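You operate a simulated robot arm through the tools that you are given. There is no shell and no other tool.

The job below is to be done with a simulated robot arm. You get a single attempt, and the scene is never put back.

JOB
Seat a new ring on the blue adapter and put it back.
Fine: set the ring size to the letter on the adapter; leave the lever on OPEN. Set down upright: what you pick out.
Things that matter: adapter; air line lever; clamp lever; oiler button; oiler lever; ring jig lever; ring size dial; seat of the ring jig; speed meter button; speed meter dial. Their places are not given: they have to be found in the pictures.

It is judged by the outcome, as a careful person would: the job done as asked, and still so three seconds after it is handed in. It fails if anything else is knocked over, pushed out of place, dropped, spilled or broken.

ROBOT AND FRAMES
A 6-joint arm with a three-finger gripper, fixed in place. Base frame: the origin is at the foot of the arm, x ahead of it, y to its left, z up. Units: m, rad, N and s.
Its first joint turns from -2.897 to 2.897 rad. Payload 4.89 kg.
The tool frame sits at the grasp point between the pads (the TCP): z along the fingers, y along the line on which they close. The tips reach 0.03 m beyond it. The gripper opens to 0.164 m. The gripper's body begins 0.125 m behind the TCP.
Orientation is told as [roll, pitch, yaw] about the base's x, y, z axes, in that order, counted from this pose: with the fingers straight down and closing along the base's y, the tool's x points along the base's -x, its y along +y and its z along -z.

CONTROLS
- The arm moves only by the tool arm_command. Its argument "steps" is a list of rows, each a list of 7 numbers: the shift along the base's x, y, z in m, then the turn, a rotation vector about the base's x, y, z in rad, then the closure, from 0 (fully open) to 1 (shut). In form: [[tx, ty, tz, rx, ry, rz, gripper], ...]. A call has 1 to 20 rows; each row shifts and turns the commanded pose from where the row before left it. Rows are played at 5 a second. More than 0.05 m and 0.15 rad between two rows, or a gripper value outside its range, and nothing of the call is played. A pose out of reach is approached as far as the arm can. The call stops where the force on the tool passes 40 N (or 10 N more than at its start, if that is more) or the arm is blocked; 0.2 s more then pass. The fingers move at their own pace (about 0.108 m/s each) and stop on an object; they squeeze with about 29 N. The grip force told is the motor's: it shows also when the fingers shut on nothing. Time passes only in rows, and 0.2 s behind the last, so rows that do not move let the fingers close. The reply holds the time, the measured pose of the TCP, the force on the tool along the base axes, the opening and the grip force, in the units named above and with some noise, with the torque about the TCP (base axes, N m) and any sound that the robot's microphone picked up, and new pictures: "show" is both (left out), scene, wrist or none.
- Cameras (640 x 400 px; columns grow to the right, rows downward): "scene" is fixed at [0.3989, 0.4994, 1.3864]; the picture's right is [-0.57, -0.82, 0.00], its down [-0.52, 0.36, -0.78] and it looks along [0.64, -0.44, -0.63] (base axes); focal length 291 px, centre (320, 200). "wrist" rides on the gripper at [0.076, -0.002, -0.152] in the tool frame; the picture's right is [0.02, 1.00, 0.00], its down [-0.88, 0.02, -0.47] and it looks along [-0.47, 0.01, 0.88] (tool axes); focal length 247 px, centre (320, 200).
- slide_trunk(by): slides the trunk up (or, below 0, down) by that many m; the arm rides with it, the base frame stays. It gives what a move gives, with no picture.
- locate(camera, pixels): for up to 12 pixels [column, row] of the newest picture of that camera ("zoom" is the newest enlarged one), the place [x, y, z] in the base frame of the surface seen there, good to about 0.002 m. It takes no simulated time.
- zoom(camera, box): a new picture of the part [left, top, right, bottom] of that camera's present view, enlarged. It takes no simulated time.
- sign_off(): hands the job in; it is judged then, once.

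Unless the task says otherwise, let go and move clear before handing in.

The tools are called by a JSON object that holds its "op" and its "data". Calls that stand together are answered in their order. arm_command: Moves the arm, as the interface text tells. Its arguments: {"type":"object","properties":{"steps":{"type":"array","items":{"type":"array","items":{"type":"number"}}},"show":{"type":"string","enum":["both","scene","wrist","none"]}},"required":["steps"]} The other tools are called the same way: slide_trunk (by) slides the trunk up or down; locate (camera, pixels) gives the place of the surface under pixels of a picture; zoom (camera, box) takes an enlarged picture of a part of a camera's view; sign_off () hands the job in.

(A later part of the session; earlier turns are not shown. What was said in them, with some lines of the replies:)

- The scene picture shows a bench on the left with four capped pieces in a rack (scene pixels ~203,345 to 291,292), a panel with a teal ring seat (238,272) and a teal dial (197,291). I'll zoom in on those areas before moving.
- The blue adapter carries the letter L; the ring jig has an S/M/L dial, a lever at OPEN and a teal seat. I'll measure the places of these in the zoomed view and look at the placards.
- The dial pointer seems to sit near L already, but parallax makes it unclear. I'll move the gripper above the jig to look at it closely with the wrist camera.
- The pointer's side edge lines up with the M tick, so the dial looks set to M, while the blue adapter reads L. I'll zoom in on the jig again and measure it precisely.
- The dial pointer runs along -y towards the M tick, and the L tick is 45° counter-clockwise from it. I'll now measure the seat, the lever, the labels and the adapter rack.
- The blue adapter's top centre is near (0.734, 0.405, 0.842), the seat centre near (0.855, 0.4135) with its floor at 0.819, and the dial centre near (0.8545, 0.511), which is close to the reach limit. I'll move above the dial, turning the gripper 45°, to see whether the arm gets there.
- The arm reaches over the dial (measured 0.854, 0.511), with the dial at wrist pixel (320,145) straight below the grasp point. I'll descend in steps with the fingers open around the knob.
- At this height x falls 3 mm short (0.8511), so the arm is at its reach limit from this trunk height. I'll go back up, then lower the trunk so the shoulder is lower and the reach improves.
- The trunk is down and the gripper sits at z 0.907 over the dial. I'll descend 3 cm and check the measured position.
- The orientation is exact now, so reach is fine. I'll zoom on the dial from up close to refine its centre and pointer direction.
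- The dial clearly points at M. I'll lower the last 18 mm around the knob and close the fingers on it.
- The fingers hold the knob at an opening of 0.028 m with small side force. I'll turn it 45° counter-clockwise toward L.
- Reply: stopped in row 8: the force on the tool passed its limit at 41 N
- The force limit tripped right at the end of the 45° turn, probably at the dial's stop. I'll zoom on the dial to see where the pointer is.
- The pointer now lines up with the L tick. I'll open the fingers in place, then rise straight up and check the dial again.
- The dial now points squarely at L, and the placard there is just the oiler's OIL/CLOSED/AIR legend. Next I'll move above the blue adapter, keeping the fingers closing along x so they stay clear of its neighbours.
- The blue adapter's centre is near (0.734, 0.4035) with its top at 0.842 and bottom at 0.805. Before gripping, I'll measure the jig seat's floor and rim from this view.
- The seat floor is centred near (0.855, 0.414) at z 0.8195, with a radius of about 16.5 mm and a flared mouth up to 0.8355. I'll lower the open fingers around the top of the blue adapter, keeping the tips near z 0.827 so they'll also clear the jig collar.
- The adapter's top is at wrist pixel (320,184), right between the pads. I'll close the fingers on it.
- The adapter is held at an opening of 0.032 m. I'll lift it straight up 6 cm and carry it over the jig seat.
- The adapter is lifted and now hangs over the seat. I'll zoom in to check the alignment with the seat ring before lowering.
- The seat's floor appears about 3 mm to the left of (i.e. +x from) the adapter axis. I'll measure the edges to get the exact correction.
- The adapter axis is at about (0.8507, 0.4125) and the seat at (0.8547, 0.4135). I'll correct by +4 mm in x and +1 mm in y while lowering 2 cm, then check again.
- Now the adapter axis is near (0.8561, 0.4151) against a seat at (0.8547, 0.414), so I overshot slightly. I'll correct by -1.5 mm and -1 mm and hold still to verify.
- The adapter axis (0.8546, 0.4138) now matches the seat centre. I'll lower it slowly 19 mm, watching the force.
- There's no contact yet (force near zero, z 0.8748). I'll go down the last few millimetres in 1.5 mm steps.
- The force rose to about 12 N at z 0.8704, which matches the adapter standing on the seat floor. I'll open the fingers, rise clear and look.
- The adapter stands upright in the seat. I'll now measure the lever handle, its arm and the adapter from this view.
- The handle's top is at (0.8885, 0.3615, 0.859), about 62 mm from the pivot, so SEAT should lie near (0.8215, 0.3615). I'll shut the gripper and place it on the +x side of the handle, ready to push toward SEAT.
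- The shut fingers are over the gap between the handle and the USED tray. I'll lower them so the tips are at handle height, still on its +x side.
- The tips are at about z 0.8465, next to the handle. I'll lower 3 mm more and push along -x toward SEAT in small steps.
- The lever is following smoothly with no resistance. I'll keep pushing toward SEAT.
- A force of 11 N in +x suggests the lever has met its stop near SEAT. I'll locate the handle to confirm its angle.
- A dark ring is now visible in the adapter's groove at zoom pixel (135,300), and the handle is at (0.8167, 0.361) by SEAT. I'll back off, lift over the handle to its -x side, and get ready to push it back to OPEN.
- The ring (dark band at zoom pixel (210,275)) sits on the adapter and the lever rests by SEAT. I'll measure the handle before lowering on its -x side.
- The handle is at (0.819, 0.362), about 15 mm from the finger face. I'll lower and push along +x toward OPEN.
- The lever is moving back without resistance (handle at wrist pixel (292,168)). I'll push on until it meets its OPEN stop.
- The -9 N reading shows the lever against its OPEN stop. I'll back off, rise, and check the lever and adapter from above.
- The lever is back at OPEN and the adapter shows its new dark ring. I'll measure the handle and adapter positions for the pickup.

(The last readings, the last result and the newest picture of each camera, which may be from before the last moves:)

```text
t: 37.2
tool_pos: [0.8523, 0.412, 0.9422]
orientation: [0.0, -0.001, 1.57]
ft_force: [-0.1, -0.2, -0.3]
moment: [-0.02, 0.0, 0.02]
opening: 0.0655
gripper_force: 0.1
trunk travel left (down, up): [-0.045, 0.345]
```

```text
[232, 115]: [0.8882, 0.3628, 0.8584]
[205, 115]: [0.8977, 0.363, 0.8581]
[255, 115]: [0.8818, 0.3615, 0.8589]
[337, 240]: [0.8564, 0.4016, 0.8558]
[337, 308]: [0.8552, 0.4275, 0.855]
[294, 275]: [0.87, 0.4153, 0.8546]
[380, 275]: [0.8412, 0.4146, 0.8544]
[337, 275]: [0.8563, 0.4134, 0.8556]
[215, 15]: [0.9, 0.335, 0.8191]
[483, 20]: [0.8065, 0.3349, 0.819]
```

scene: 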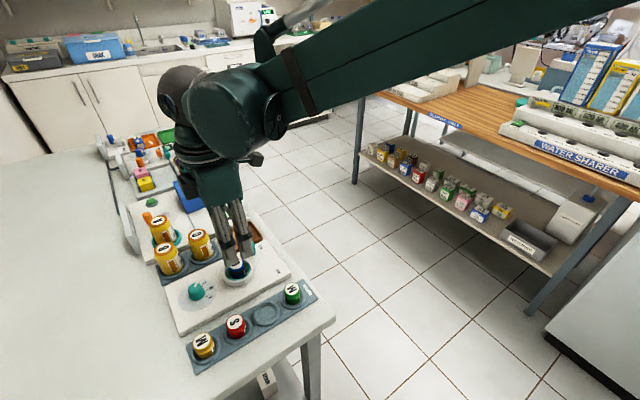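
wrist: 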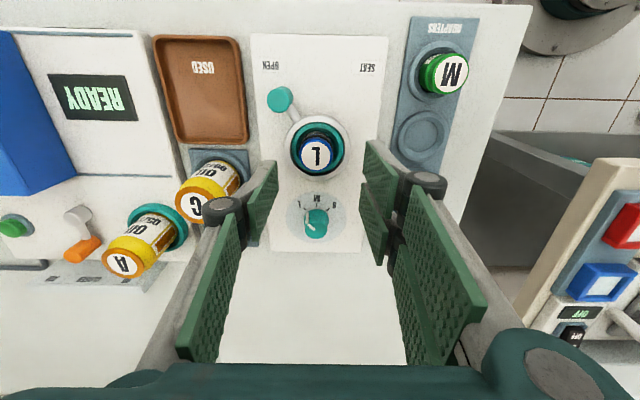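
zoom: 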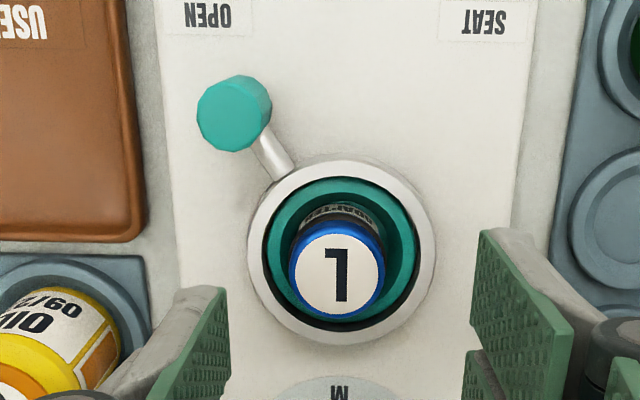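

The handle is back at its original OPEN spot (0.8885, 0.3625) and the adapter is at (0.856, 0.4145). I'll shift over it, descend with open fingers, and check before the last part.

{"op": "arm_command", "data": {"steps": [[0.0038, 0.002, 0, 0, 0, 0, 0.6], [0, 0, -0.02, 0, 0, 0, 0.6], [0, 0, -0.02, 0, 0, 0, 0.6], [0, 0, 0, 0, 0, 0, 0.6], [0, 0, 0, 0, 0, 0, 0.6]]}}

{"op": "zoom", "data": {"camera": "wrist", "box": [250, 90, 390, 230]}}

{"op": "locate", "data": {"camera": "zoom", "pixels": [[280, 240], [360, 240], [320, 205], [320, 275], [320, 240]]}}

```text
t: 38.4
tool_pos: [0.8568, 0.4153, 0.9028]
orientation: [-0.003, -0.001, 1.57]
ft_force: [0.2, -0.3, -0.2]
moment: [0.03, 0.01, 0.03]
opening: 0.0659
gripper_force: 0.0
trunk travel left (down, up): [-0.045, 0.345]
```

scene: 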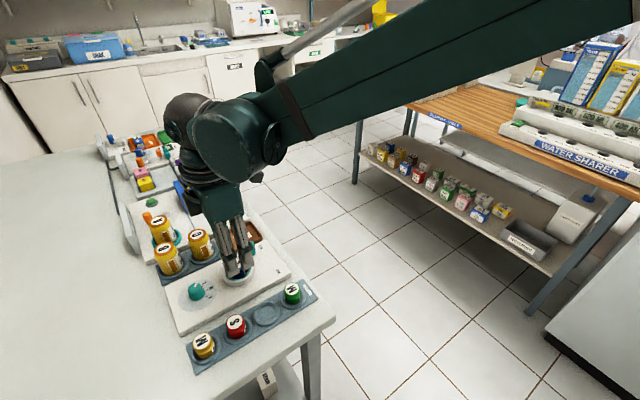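
wrist: 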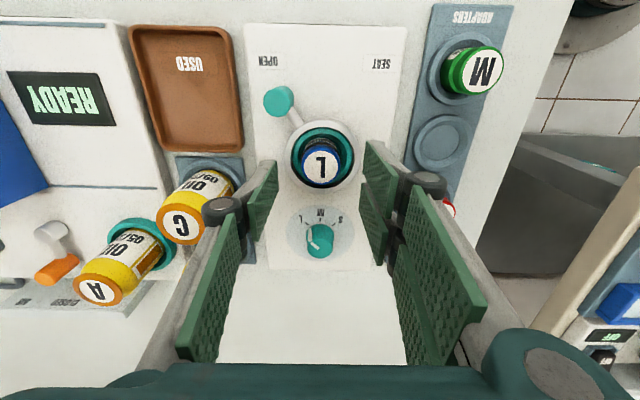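

```text
2.86 times, centred on (320, 160) of wrist
```

zoom: 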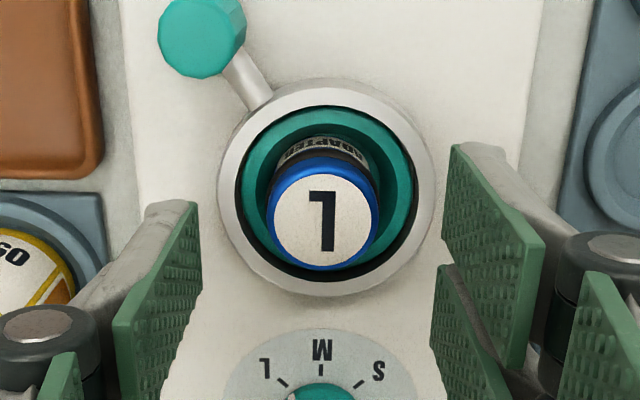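

```text
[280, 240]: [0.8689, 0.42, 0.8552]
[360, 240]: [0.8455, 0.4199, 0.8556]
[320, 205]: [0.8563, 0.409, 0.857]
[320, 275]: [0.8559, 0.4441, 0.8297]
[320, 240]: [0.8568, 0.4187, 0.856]
```

The adapter top (zoom ~(322,218)) is centred between the pads within a couple of millimetres. I'll descend the last 32 mm and close on it.

{"op": "arm_command", "data": {"steps": [[-0.0004, -0.001, -0.012, 0, 0, 0, 0.6], [0, 0, -0.012, 0, 0, 0, 0.6], [0, 0, -0.008, 0, 0, 0, 0.6], [0, 0, 0, 0, 0, 0, 0.6], [0, 0, 0, 0, 0, 0, 0.75], [0, 0, 0, 0, 0, 0, 0.85], [0, 0, 0, 0, 0, 0, 1.0], [0, 0, 0, 0, 0, 0, 1.0], [0, 0, 0, 0, 0, 0, 1.0]]}}

{"op": "zoom", "data": {"camera": "wrist", "box": [260, 90, 380, 210]}}

```text
t: 40.4
tool_pos: [0.8593, 0.4151, 0.8723]
orientation: [0.001, 0.0, 1.572]
ft_force: [-2.6, -1.0, -0.9]
moment: [-0.02, 0.11, -0.02]
opening: 0.0326
gripper_force: 29.1
trunk travel left (down, up): [-0.045, 0.345]
```

scene: 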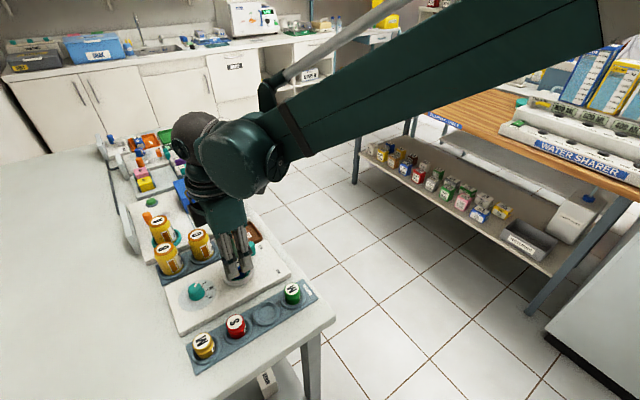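
wrist: 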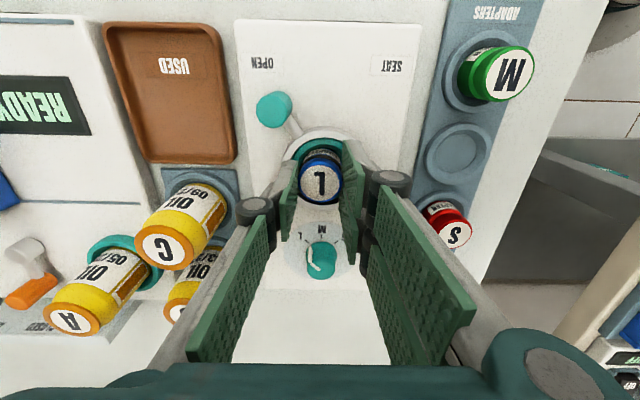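

```text
3.33 times, centred on (320, 150) of wrist
```

zoom: 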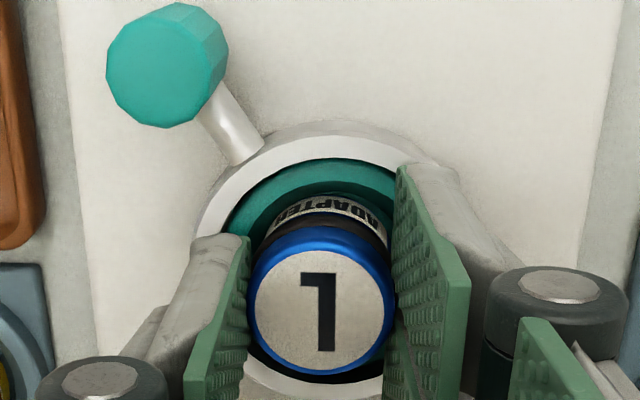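

The adapter is gripped again at 0.0326 m with the ring on it. I'll lift it straight out of the seat.

{"op": "arm_command", "data": {"steps": [[0, 0, 0.008, 0, 0, 0, 1.0], [0, 0, 0.02, 0, 0, 0, 1.0], [0, 0, 0.025, 0, 0, 0, 1.0], [0, 0, 0, 0, 0, 0, 1.0]]}}

{"op": "zoom", "data": {"camera": "scene", "box": [190, 220, 310, 310]}}

{"op": "zoom", "data": {"camera": "wrist", "box": [380, 20, 500, 200]}}

```text
t: 41.4
tool_pos: [0.8577, 0.4137, 0.9264]
orientation: [-0.001, -0.001, 1.572]
ft_force: [0.8, 0.5, -0.9]
moment: [0.02, 0.02, -0.01]
opening: 0.0326
gripper_force: 29.2
trunk travel left (down, up): [-0.045, 0.345]
```

scene: 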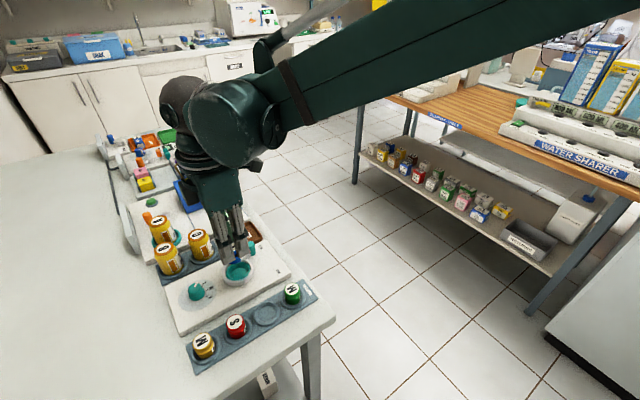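
wrist: 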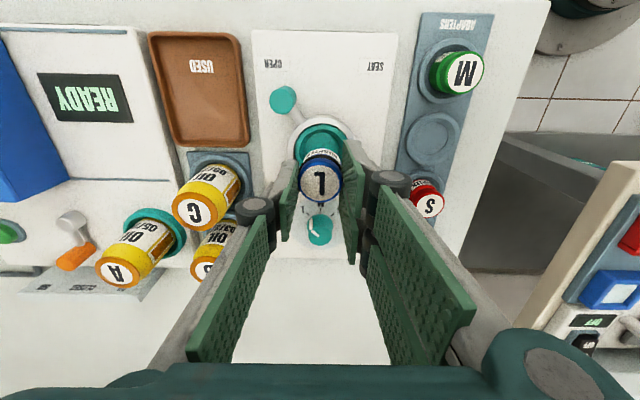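

```text
4.44 times, centred on (250, 265) of scene
```

zoom: 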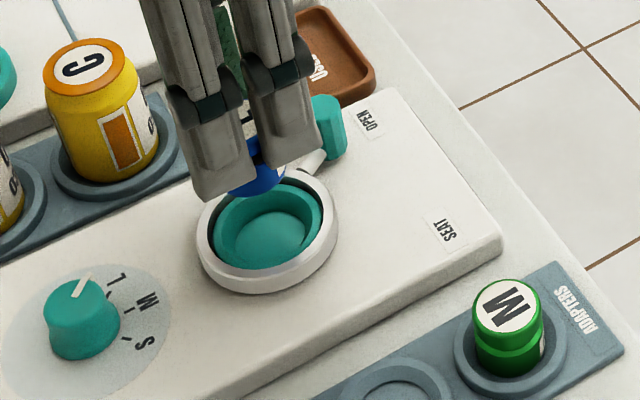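

```text
2.22 times, centred on (440, 110) of wrist
```

zoom: 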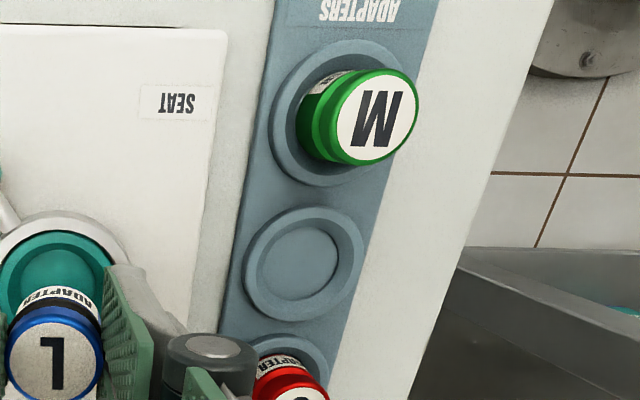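

The adapter is out of the seat and the jig lever stays on OPEN. I'll measure the empty rack cup at zoom (300,262) for the return.

{"op": "locate", "data": {"camera": "zoom", "pixels": [[299, 262], [262, 268], [336, 255], [300, 226], [298, 298], [248, 270], [358, 245], [305, 208], [295, 318], [352, 255]]}}

```text
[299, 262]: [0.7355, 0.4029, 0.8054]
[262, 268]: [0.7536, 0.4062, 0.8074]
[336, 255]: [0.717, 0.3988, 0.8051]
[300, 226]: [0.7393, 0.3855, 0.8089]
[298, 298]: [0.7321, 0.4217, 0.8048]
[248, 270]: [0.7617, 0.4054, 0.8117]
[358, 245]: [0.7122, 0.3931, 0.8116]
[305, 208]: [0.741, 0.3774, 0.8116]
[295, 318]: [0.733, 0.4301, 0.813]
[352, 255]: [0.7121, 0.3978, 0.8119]
```

The cup centre is at about (0.735, 0.4036). I'll carry the adapter over it at the present height and verify.

{"op": "arm_command", "data": {"steps": [[-0.0305, -0.0026, 0, 0, 0, 0, 1.0], [-0.0305, -0.0026, 0, 0, 0, 0, 1.0], [-0.0305, -0.0026, 0, 0, 0, 0, 1.0], [-0.0295, -0.0026, 0, 0, 0, 0, 1.0], [0, 0, -0.015, 0, 0, 0, 1.0], [0, 0, 0, 0, 0, 0, 1.0], [0, 0, 0, 0, 0, 0, 1.0]]}}

{"op": "zoom", "data": {"camera": "wrist", "box": [260, 90, 380, 210]}}

{"op": "locate", "data": {"camera": "zoom", "pixels": [[262, 310], [382, 310], [322, 262], [322, 365], [320, 130], [320, 150], [250, 200], [395, 180], [230, 220], [320, 165]]}}

```text
t: 43.0
tool_pos: [0.7359, 0.403, 0.9119]
orientation: [-0.002, -0.001, 1.572]
ft_force: [0.5, 0.2, -0.2]
moment: [0.01, -0.04, 0.02]
opening: 0.0322
gripper_force: 29.7
trunk travel left (down, up): [-0.045, 0.345]
```

scene: 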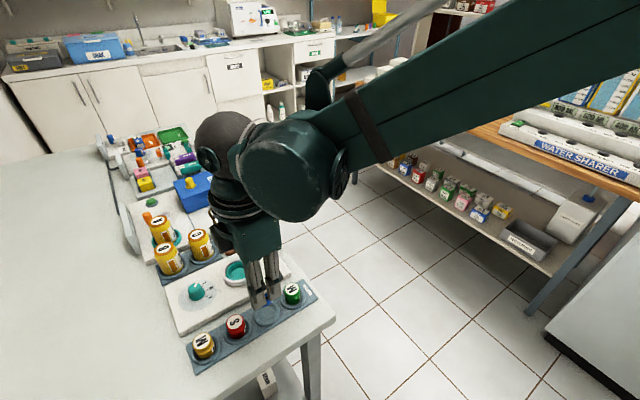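
wrist: 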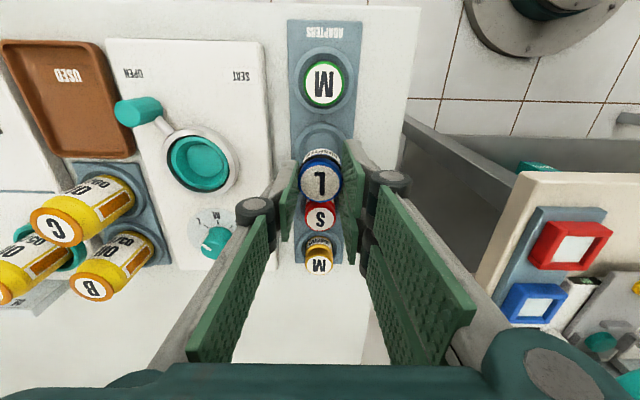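

```text
3.33 times, centred on (320, 150) of wrist
```

zoom: 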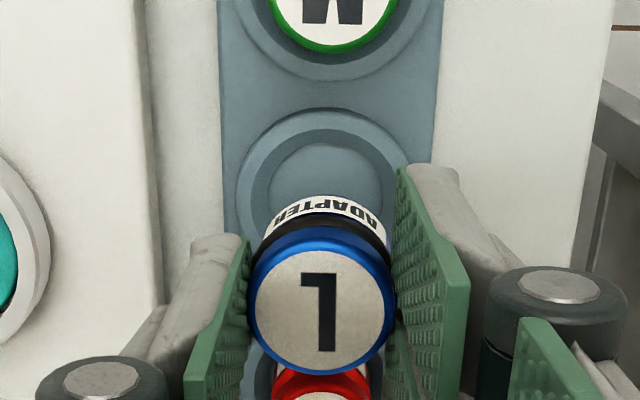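

```text
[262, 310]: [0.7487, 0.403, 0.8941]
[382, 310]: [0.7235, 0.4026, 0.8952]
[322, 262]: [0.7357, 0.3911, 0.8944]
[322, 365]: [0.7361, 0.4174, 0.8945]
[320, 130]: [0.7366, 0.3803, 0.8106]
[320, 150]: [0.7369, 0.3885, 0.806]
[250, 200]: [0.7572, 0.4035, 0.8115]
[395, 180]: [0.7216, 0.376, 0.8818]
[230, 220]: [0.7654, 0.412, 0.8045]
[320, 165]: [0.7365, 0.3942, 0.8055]
```

The adapter (0.7361, 0.404) is within about 1 mm of the cup centre. I'll trim x by -1 mm and lower most of the way.

{"op": "arm_command", "data": {"steps": [[-0.001, 0, -0.01, 0, 0, 0, 1.0], [0, 0, -0.012, 0, 0, 0, 1.0], [0, 0, -0.012, 0, 0, 0, 1.0], [0, 0, -0.006, 0, 0, 0, 1.0], [0, 0, 0, 0, 0, 0, 1.0]]}}

{"op": "zoom", "data": {"camera": "wrist", "box": [260, 90, 380, 210]}}

{"op": "zoom", "data": {"camera": "scene", "box": [220, 260, 320, 340]}}

```text
t: 44.2
tool_pos: [0.7373, 0.4052, 0.8705]
orientation: [-0.002, -0.001, 1.57]
ft_force: [-0.4, 0.5, -1.1]
moment: [0.0, -0.03, -0.01]
opening: 0.0322
gripper_force: 29.0
trunk travel left (down, up): [-0.045, 0.345]
```

scene: 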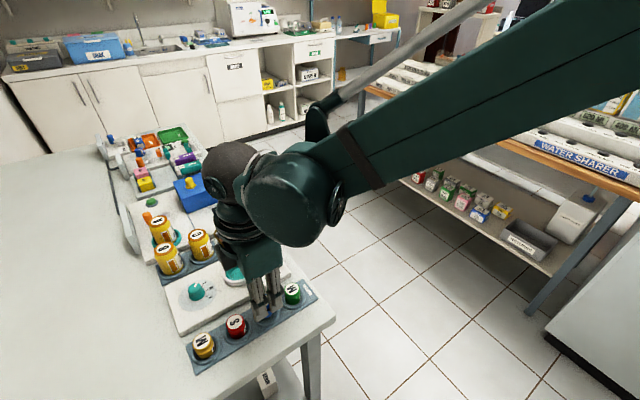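
wrist: 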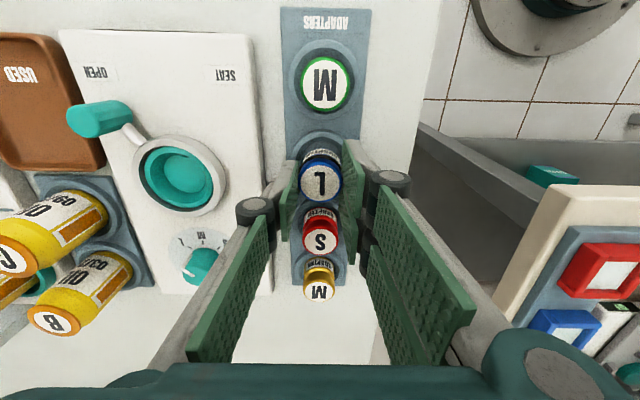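

```text
3.33 times, centred on (320, 150) of wrist
```

zoom: 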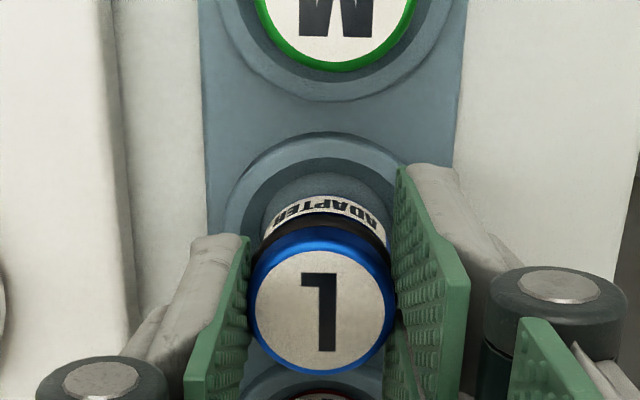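

```text
5.00 times, centred on (270, 300) of scene
```

zoom: 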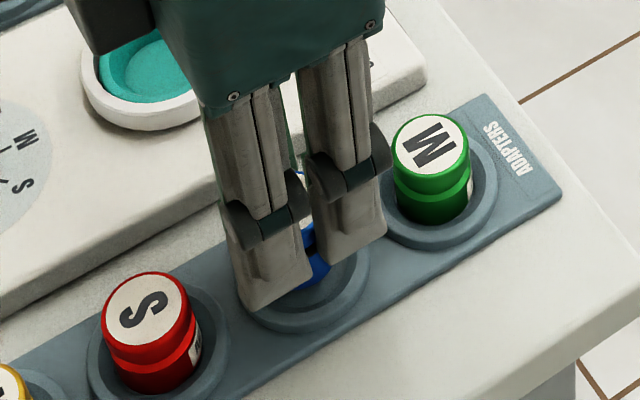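

The cup's arc apex (zoom ~330) is slightly right of the adapter's axis (321), so it may be 1–2 mm off in x. I'll measure it.

{"op": "zoom", "data": {"camera": "wrist", "box": [270, 110, 370, 200]}}

{"op": "locate", "data": {"camera": "zoom", "pixels": [[225, 190], [190, 195], [332, 145], [332, 165], [240, 190], [322, 260], [322, 350], [250, 305], [395, 305], [332, 125], [400, 140], [260, 140]]}}

```text
4.44 times, centred on (320, 155) of wrist
```

zoom: 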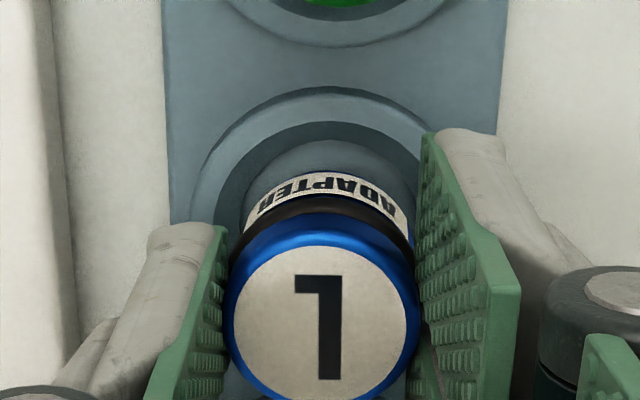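

```text
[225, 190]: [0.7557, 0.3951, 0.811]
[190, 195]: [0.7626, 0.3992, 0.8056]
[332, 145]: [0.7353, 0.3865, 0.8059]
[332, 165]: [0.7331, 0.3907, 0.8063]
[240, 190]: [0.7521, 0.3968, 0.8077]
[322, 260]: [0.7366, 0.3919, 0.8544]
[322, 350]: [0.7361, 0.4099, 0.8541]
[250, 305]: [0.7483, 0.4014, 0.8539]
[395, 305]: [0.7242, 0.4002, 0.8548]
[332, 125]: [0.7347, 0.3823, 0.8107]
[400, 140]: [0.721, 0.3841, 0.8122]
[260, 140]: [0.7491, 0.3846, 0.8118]
```

The adapter is at x 0.7363 against a cup centre of 0.735, so I'll shift -1.2 mm and lower another centimetre.

{"op": "arm_command", "data": {"steps": [[-0.0012, -0.0004, 0, 0, 0, 0, 1.0], [0, 0, -0.005, 0, 0, 0, 1.0], [0, 0, -0.004, 0, 0, 0, 1.0], [0, 0, 0, 0, 0, 0, 1.0]], "show": "wrist"}}

```text
t: 45.2
tool_pos: [0.7363, 0.4046, 0.8625]
orientation: [-0.002, 0.001, 1.57]
ft_force: [0.0, 1.2, -0.2]
moment: [-0.01, -0.02, -0.01]
opening: 0.0319
gripper_force: 29.0
trunk travel left (down, up): [-0.045, 0.345]
```

wrist: 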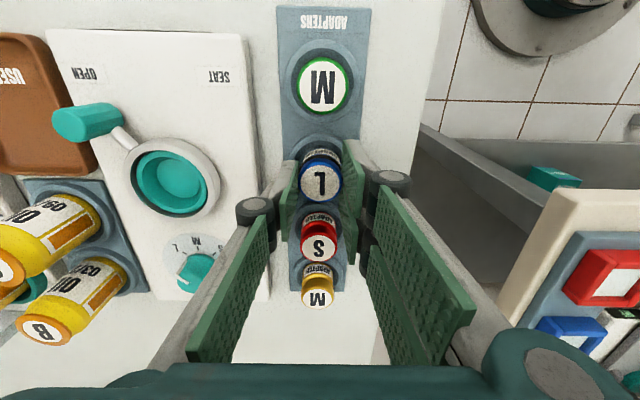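

No contact yet at z 0.8625. I'll take the last few millimetres in 1 mm steps until the floor is felt.

{"op": "arm_command", "data": {"steps": [[0, 0, -0.0015, 0, 0, 0, 1.0], [0, 0, -0.0015, 0, 0, 0, 1.0], [0, 0, -0.001, 0, 0, 0, 1.0], [0, 0, 0, 0, 0, 0, 1.0]], "show": "none"}}

```text
t: 46.2
tool_pos: [0.7366, 0.405, 0.8588]
orientation: [-0.003, 0.001, 1.571]
ft_force: [-0.9, 0.7, 7.0]
moment: [0.01, -0.11, 0.0]
opening: 0.0322
gripper_force: 29.3
trunk travel left (down, up): [-0.045, 0.345]
```

Contact at 7 N with z 0.8588, close to the original 0.857 resting grip. I'll look closely before releasing.

{"op": "arm_command", "data": {"steps": [[0, 0, -0.0008, 0, 0, 0, 1.0], [0, 0, 0, 0, 0, 0, 1.0]]}}

{"op": "zoom", "data": {"camera": "wrist", "box": [270, 110, 370, 200]}}

{"op": "zoom", "data": {"camera": "scene", "box": [220, 260, 320, 340]}}

```text
t: 46.8
tool_pos: [0.7351, 0.4053, 0.8584]
orientation: [-0.002, -0.001, 1.571]
ft_force: [0.8, -2.7, 12.7]
moment: [-0.22, -0.22, 0.0]
opening: 0.032
gripper_force: 29.4
trunk travel left (down, up): [-0.045, 0.345]
```

scene: 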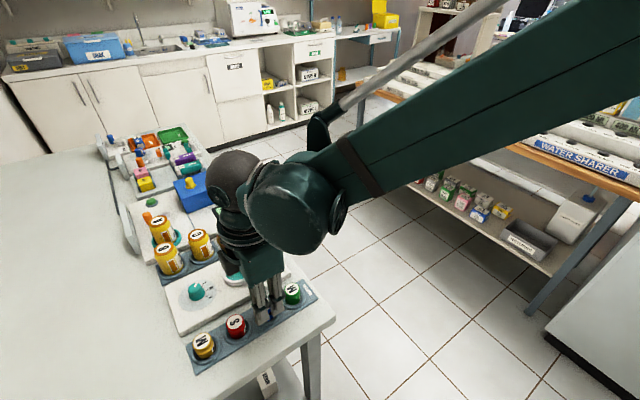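
wrist: 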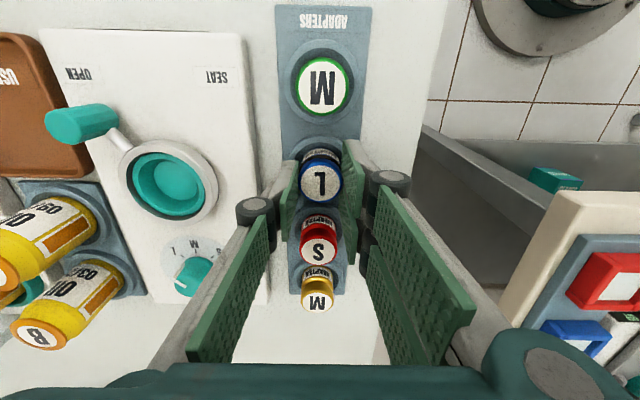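

```text
4.44 times, centred on (320, 155) of wrist
```

zoom: 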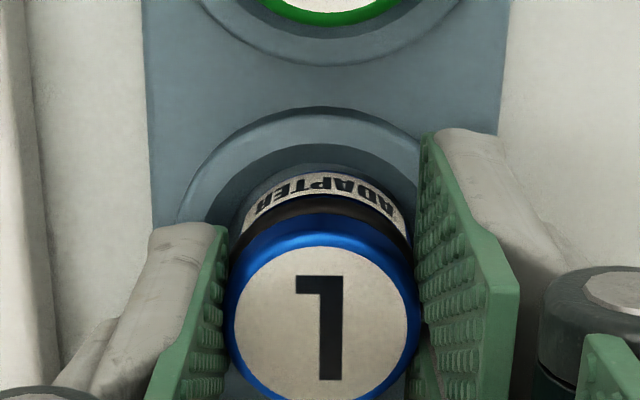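

```text
5.00 times, centred on (270, 300) of scene
```

zoom: 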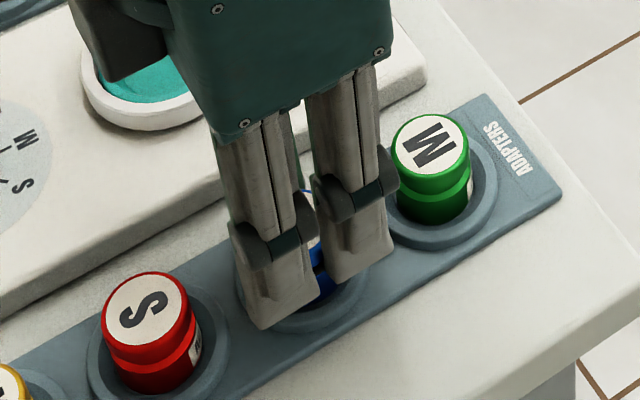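

It's resting on the cup floor (12.7 N upward). I'll confirm the height of its top before opening the fingers.

{"op": "zoom", "data": {"camera": "wrist", "box": [270, 110, 370, 200]}}

{"op": "locate", "data": {"camera": "zoom", "pixels": [[322, 265], [322, 350], [255, 320], [390, 320], [322, 315], [330, 125], [330, 150], [265, 150], [395, 145]]}}

```text
4.44 times, centred on (320, 155) of wrist
```

zoom: 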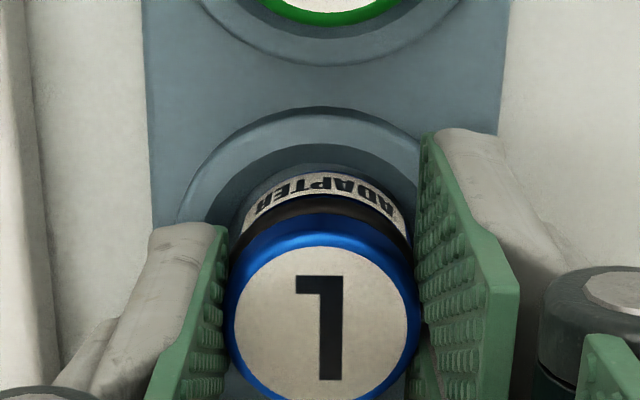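

```text
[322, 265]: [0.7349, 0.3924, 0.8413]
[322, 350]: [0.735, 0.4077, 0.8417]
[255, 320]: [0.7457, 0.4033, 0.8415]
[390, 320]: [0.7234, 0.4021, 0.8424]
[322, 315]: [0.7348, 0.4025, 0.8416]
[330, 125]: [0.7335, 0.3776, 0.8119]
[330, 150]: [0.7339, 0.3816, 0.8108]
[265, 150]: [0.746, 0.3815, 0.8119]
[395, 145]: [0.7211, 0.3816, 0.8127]
```

The top is at z 0.8417, the same as its original height, so it sits flat in the cup. I'll open the fingers, rise straight up and check everything.

{"op": "arm_command", "data": {"steps": [[0, 0, 0.0008, 0, 0, 0, 1.0], [0, 0, 0, 0, 0, 0, 0.8], [0, 0, 0, 0, 0, 0, 0.7], [0, 0, 0, 0, 0, 0, 0.6], [0, 0, 0, 0, 0, 0, 0.6], [0, 0, 0.015, 0, 0, 0, 0.6], [0, 0, 0.03, 0, 0, 0, 0.6], [0, 0, 0.04, 0, 0, 0, 0.6], [0, 0, 0.04, 0, 0, 0, 0.6], [0, 0, 0, 0, 0, 0, 0.6]]}}

{"op": "zoom", "data": {"camera": "wrist", "box": [180, 50, 370, 230]}}

{"op": "zoom", "data": {"camera": "scene", "box": [180, 240, 320, 350]}}

```text
t: 49.0
tool_pos: [0.7316, 0.4061, 0.983]
orientation: [-0.001, 0.0, 1.571]
ft_force: [0.6, 0.5, -1.0]
moment: [-0.01, 0.06, -0.02]
opening: 0.0655
gripper_force: 0.1
trunk travel left (down, up): [-0.045, 0.345]
```

scene: 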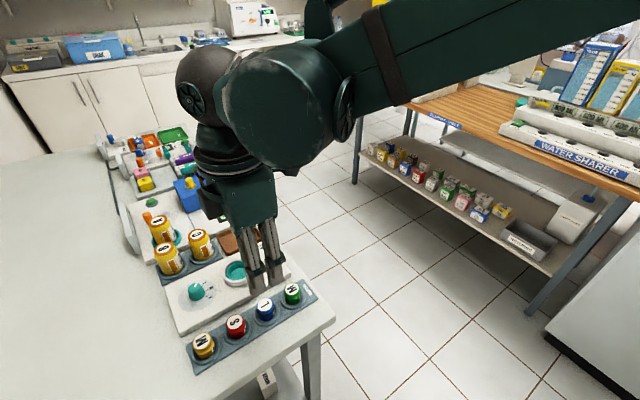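
wrist: 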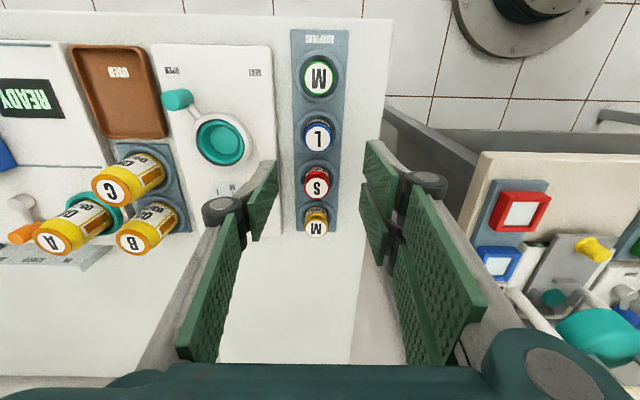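

```text
2.22 times, centred on (275, 140) of wrist
```

zoom: 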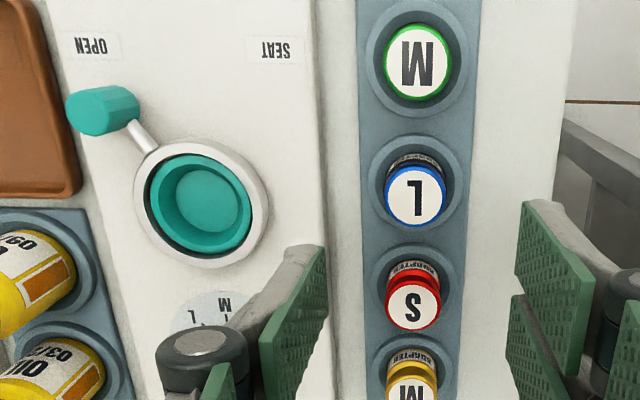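

```text
3.64 times, centred on (250, 295) of scene
```

zoom: 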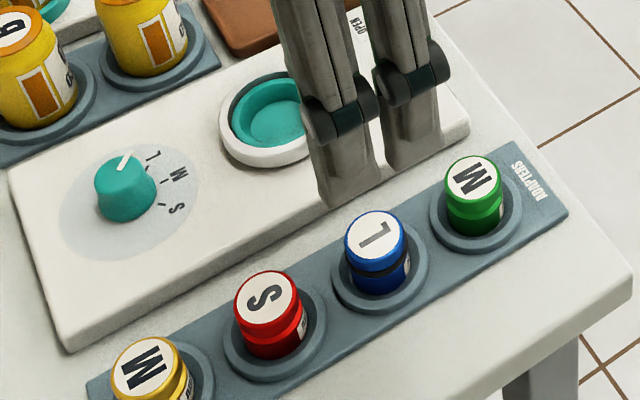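

The blue adapter stands upright in its cup with the dark ring on, the dial reads L and the lever is at OPEN. I'll move the arm further away and take a final unobstructed look.

{"op": "arm_command", "data": {"steps": [[-0.03, -0.02, 0.03, 0, 0, 0, 0.6], [-0.03, -0.02, 0.03, 0, 0, 0, 0.6], [-0.03, -0.02, 0.03, 0, 0, 0, 0.6], [-0.03, -0.03, 0.02, 0, 0, 0, 0.6], [-0.03, -0.03, 0.0, 0, 0, 0, 0.6], [0, 0, 0, 0, 0, 0, 0.6], [0, 0, 0, 0, 0, 0, 0.6]]}}

{"op": "zoom", "data": {"camera": "scene", "box": [160, 210, 320, 350]}}

{"op": "zoom", "data": {"camera": "scene", "box": [225, 260, 305, 320]}}

```text
t: 50.6
tool_pos: [0.5836, 0.2841, 1.092]
orientation: [-0.003, 0.0, 1.571]
ft_force: [-1.3, 0.1, -0.6]
moment: [0.0, -0.1, -0.03]
opening: 0.0655
gripper_force: 0.0
trunk travel left (down, up): [-0.045, 0.345]
```

scene: 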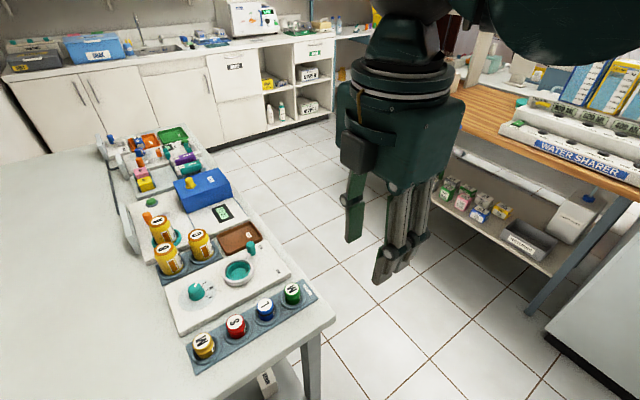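
wrist: 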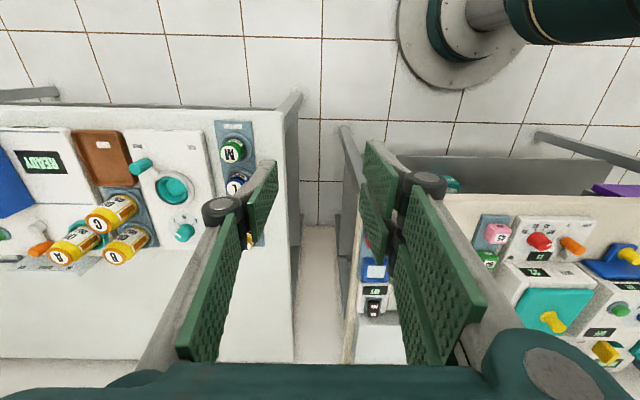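

```text
2.86 times, centred on (240, 280) of scene
```

zoom: 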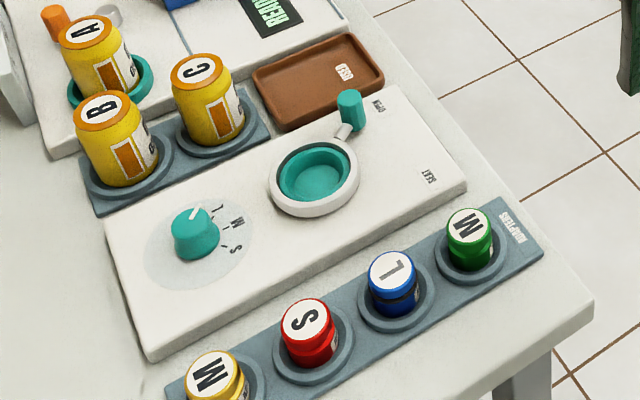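

```text
6.67 times, centred on (265, 290) of scene
```

zoom: 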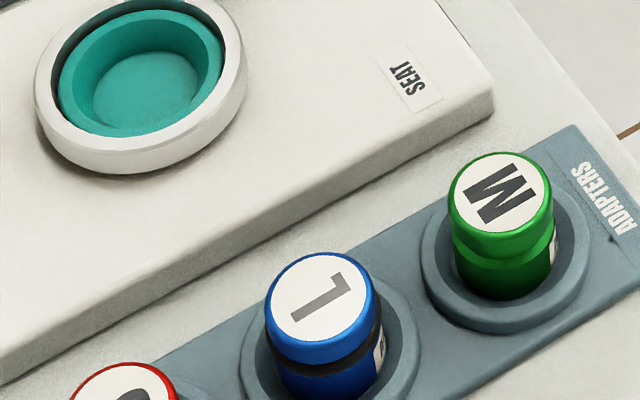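

The final view shows the blue adapter upright in its own cup with the black ring on it (zoom pixel (322,360)), the dial on L, the lever on OPEN, and nothing else moved. The arm is well clear, so I'm handing the job in.

{"op": "sign_off", "data": {}}

```text
The job is handed in.
```

The blue adapter has its new ring on and stands upright in its own cup in the rack. I've handed the job in; no verdict has come back.

- **Ring size:** the dial was on M. I turned it to L to match the letter on the adapter.
- **Seating:** I set the adapter in the jig seat, pushed the lever to SEAT and back to OPEN. A black ring then showed in the adapter's groove.
- **Lever:** it is back at its starting position on OPEN.
- **Surroundings:** the last pictures show nothing else moved or knocked over, and the arm is clear of the bench. I left the trunk 0.13 m lower than it started, because the arm could not quite reach the dial from the original height.
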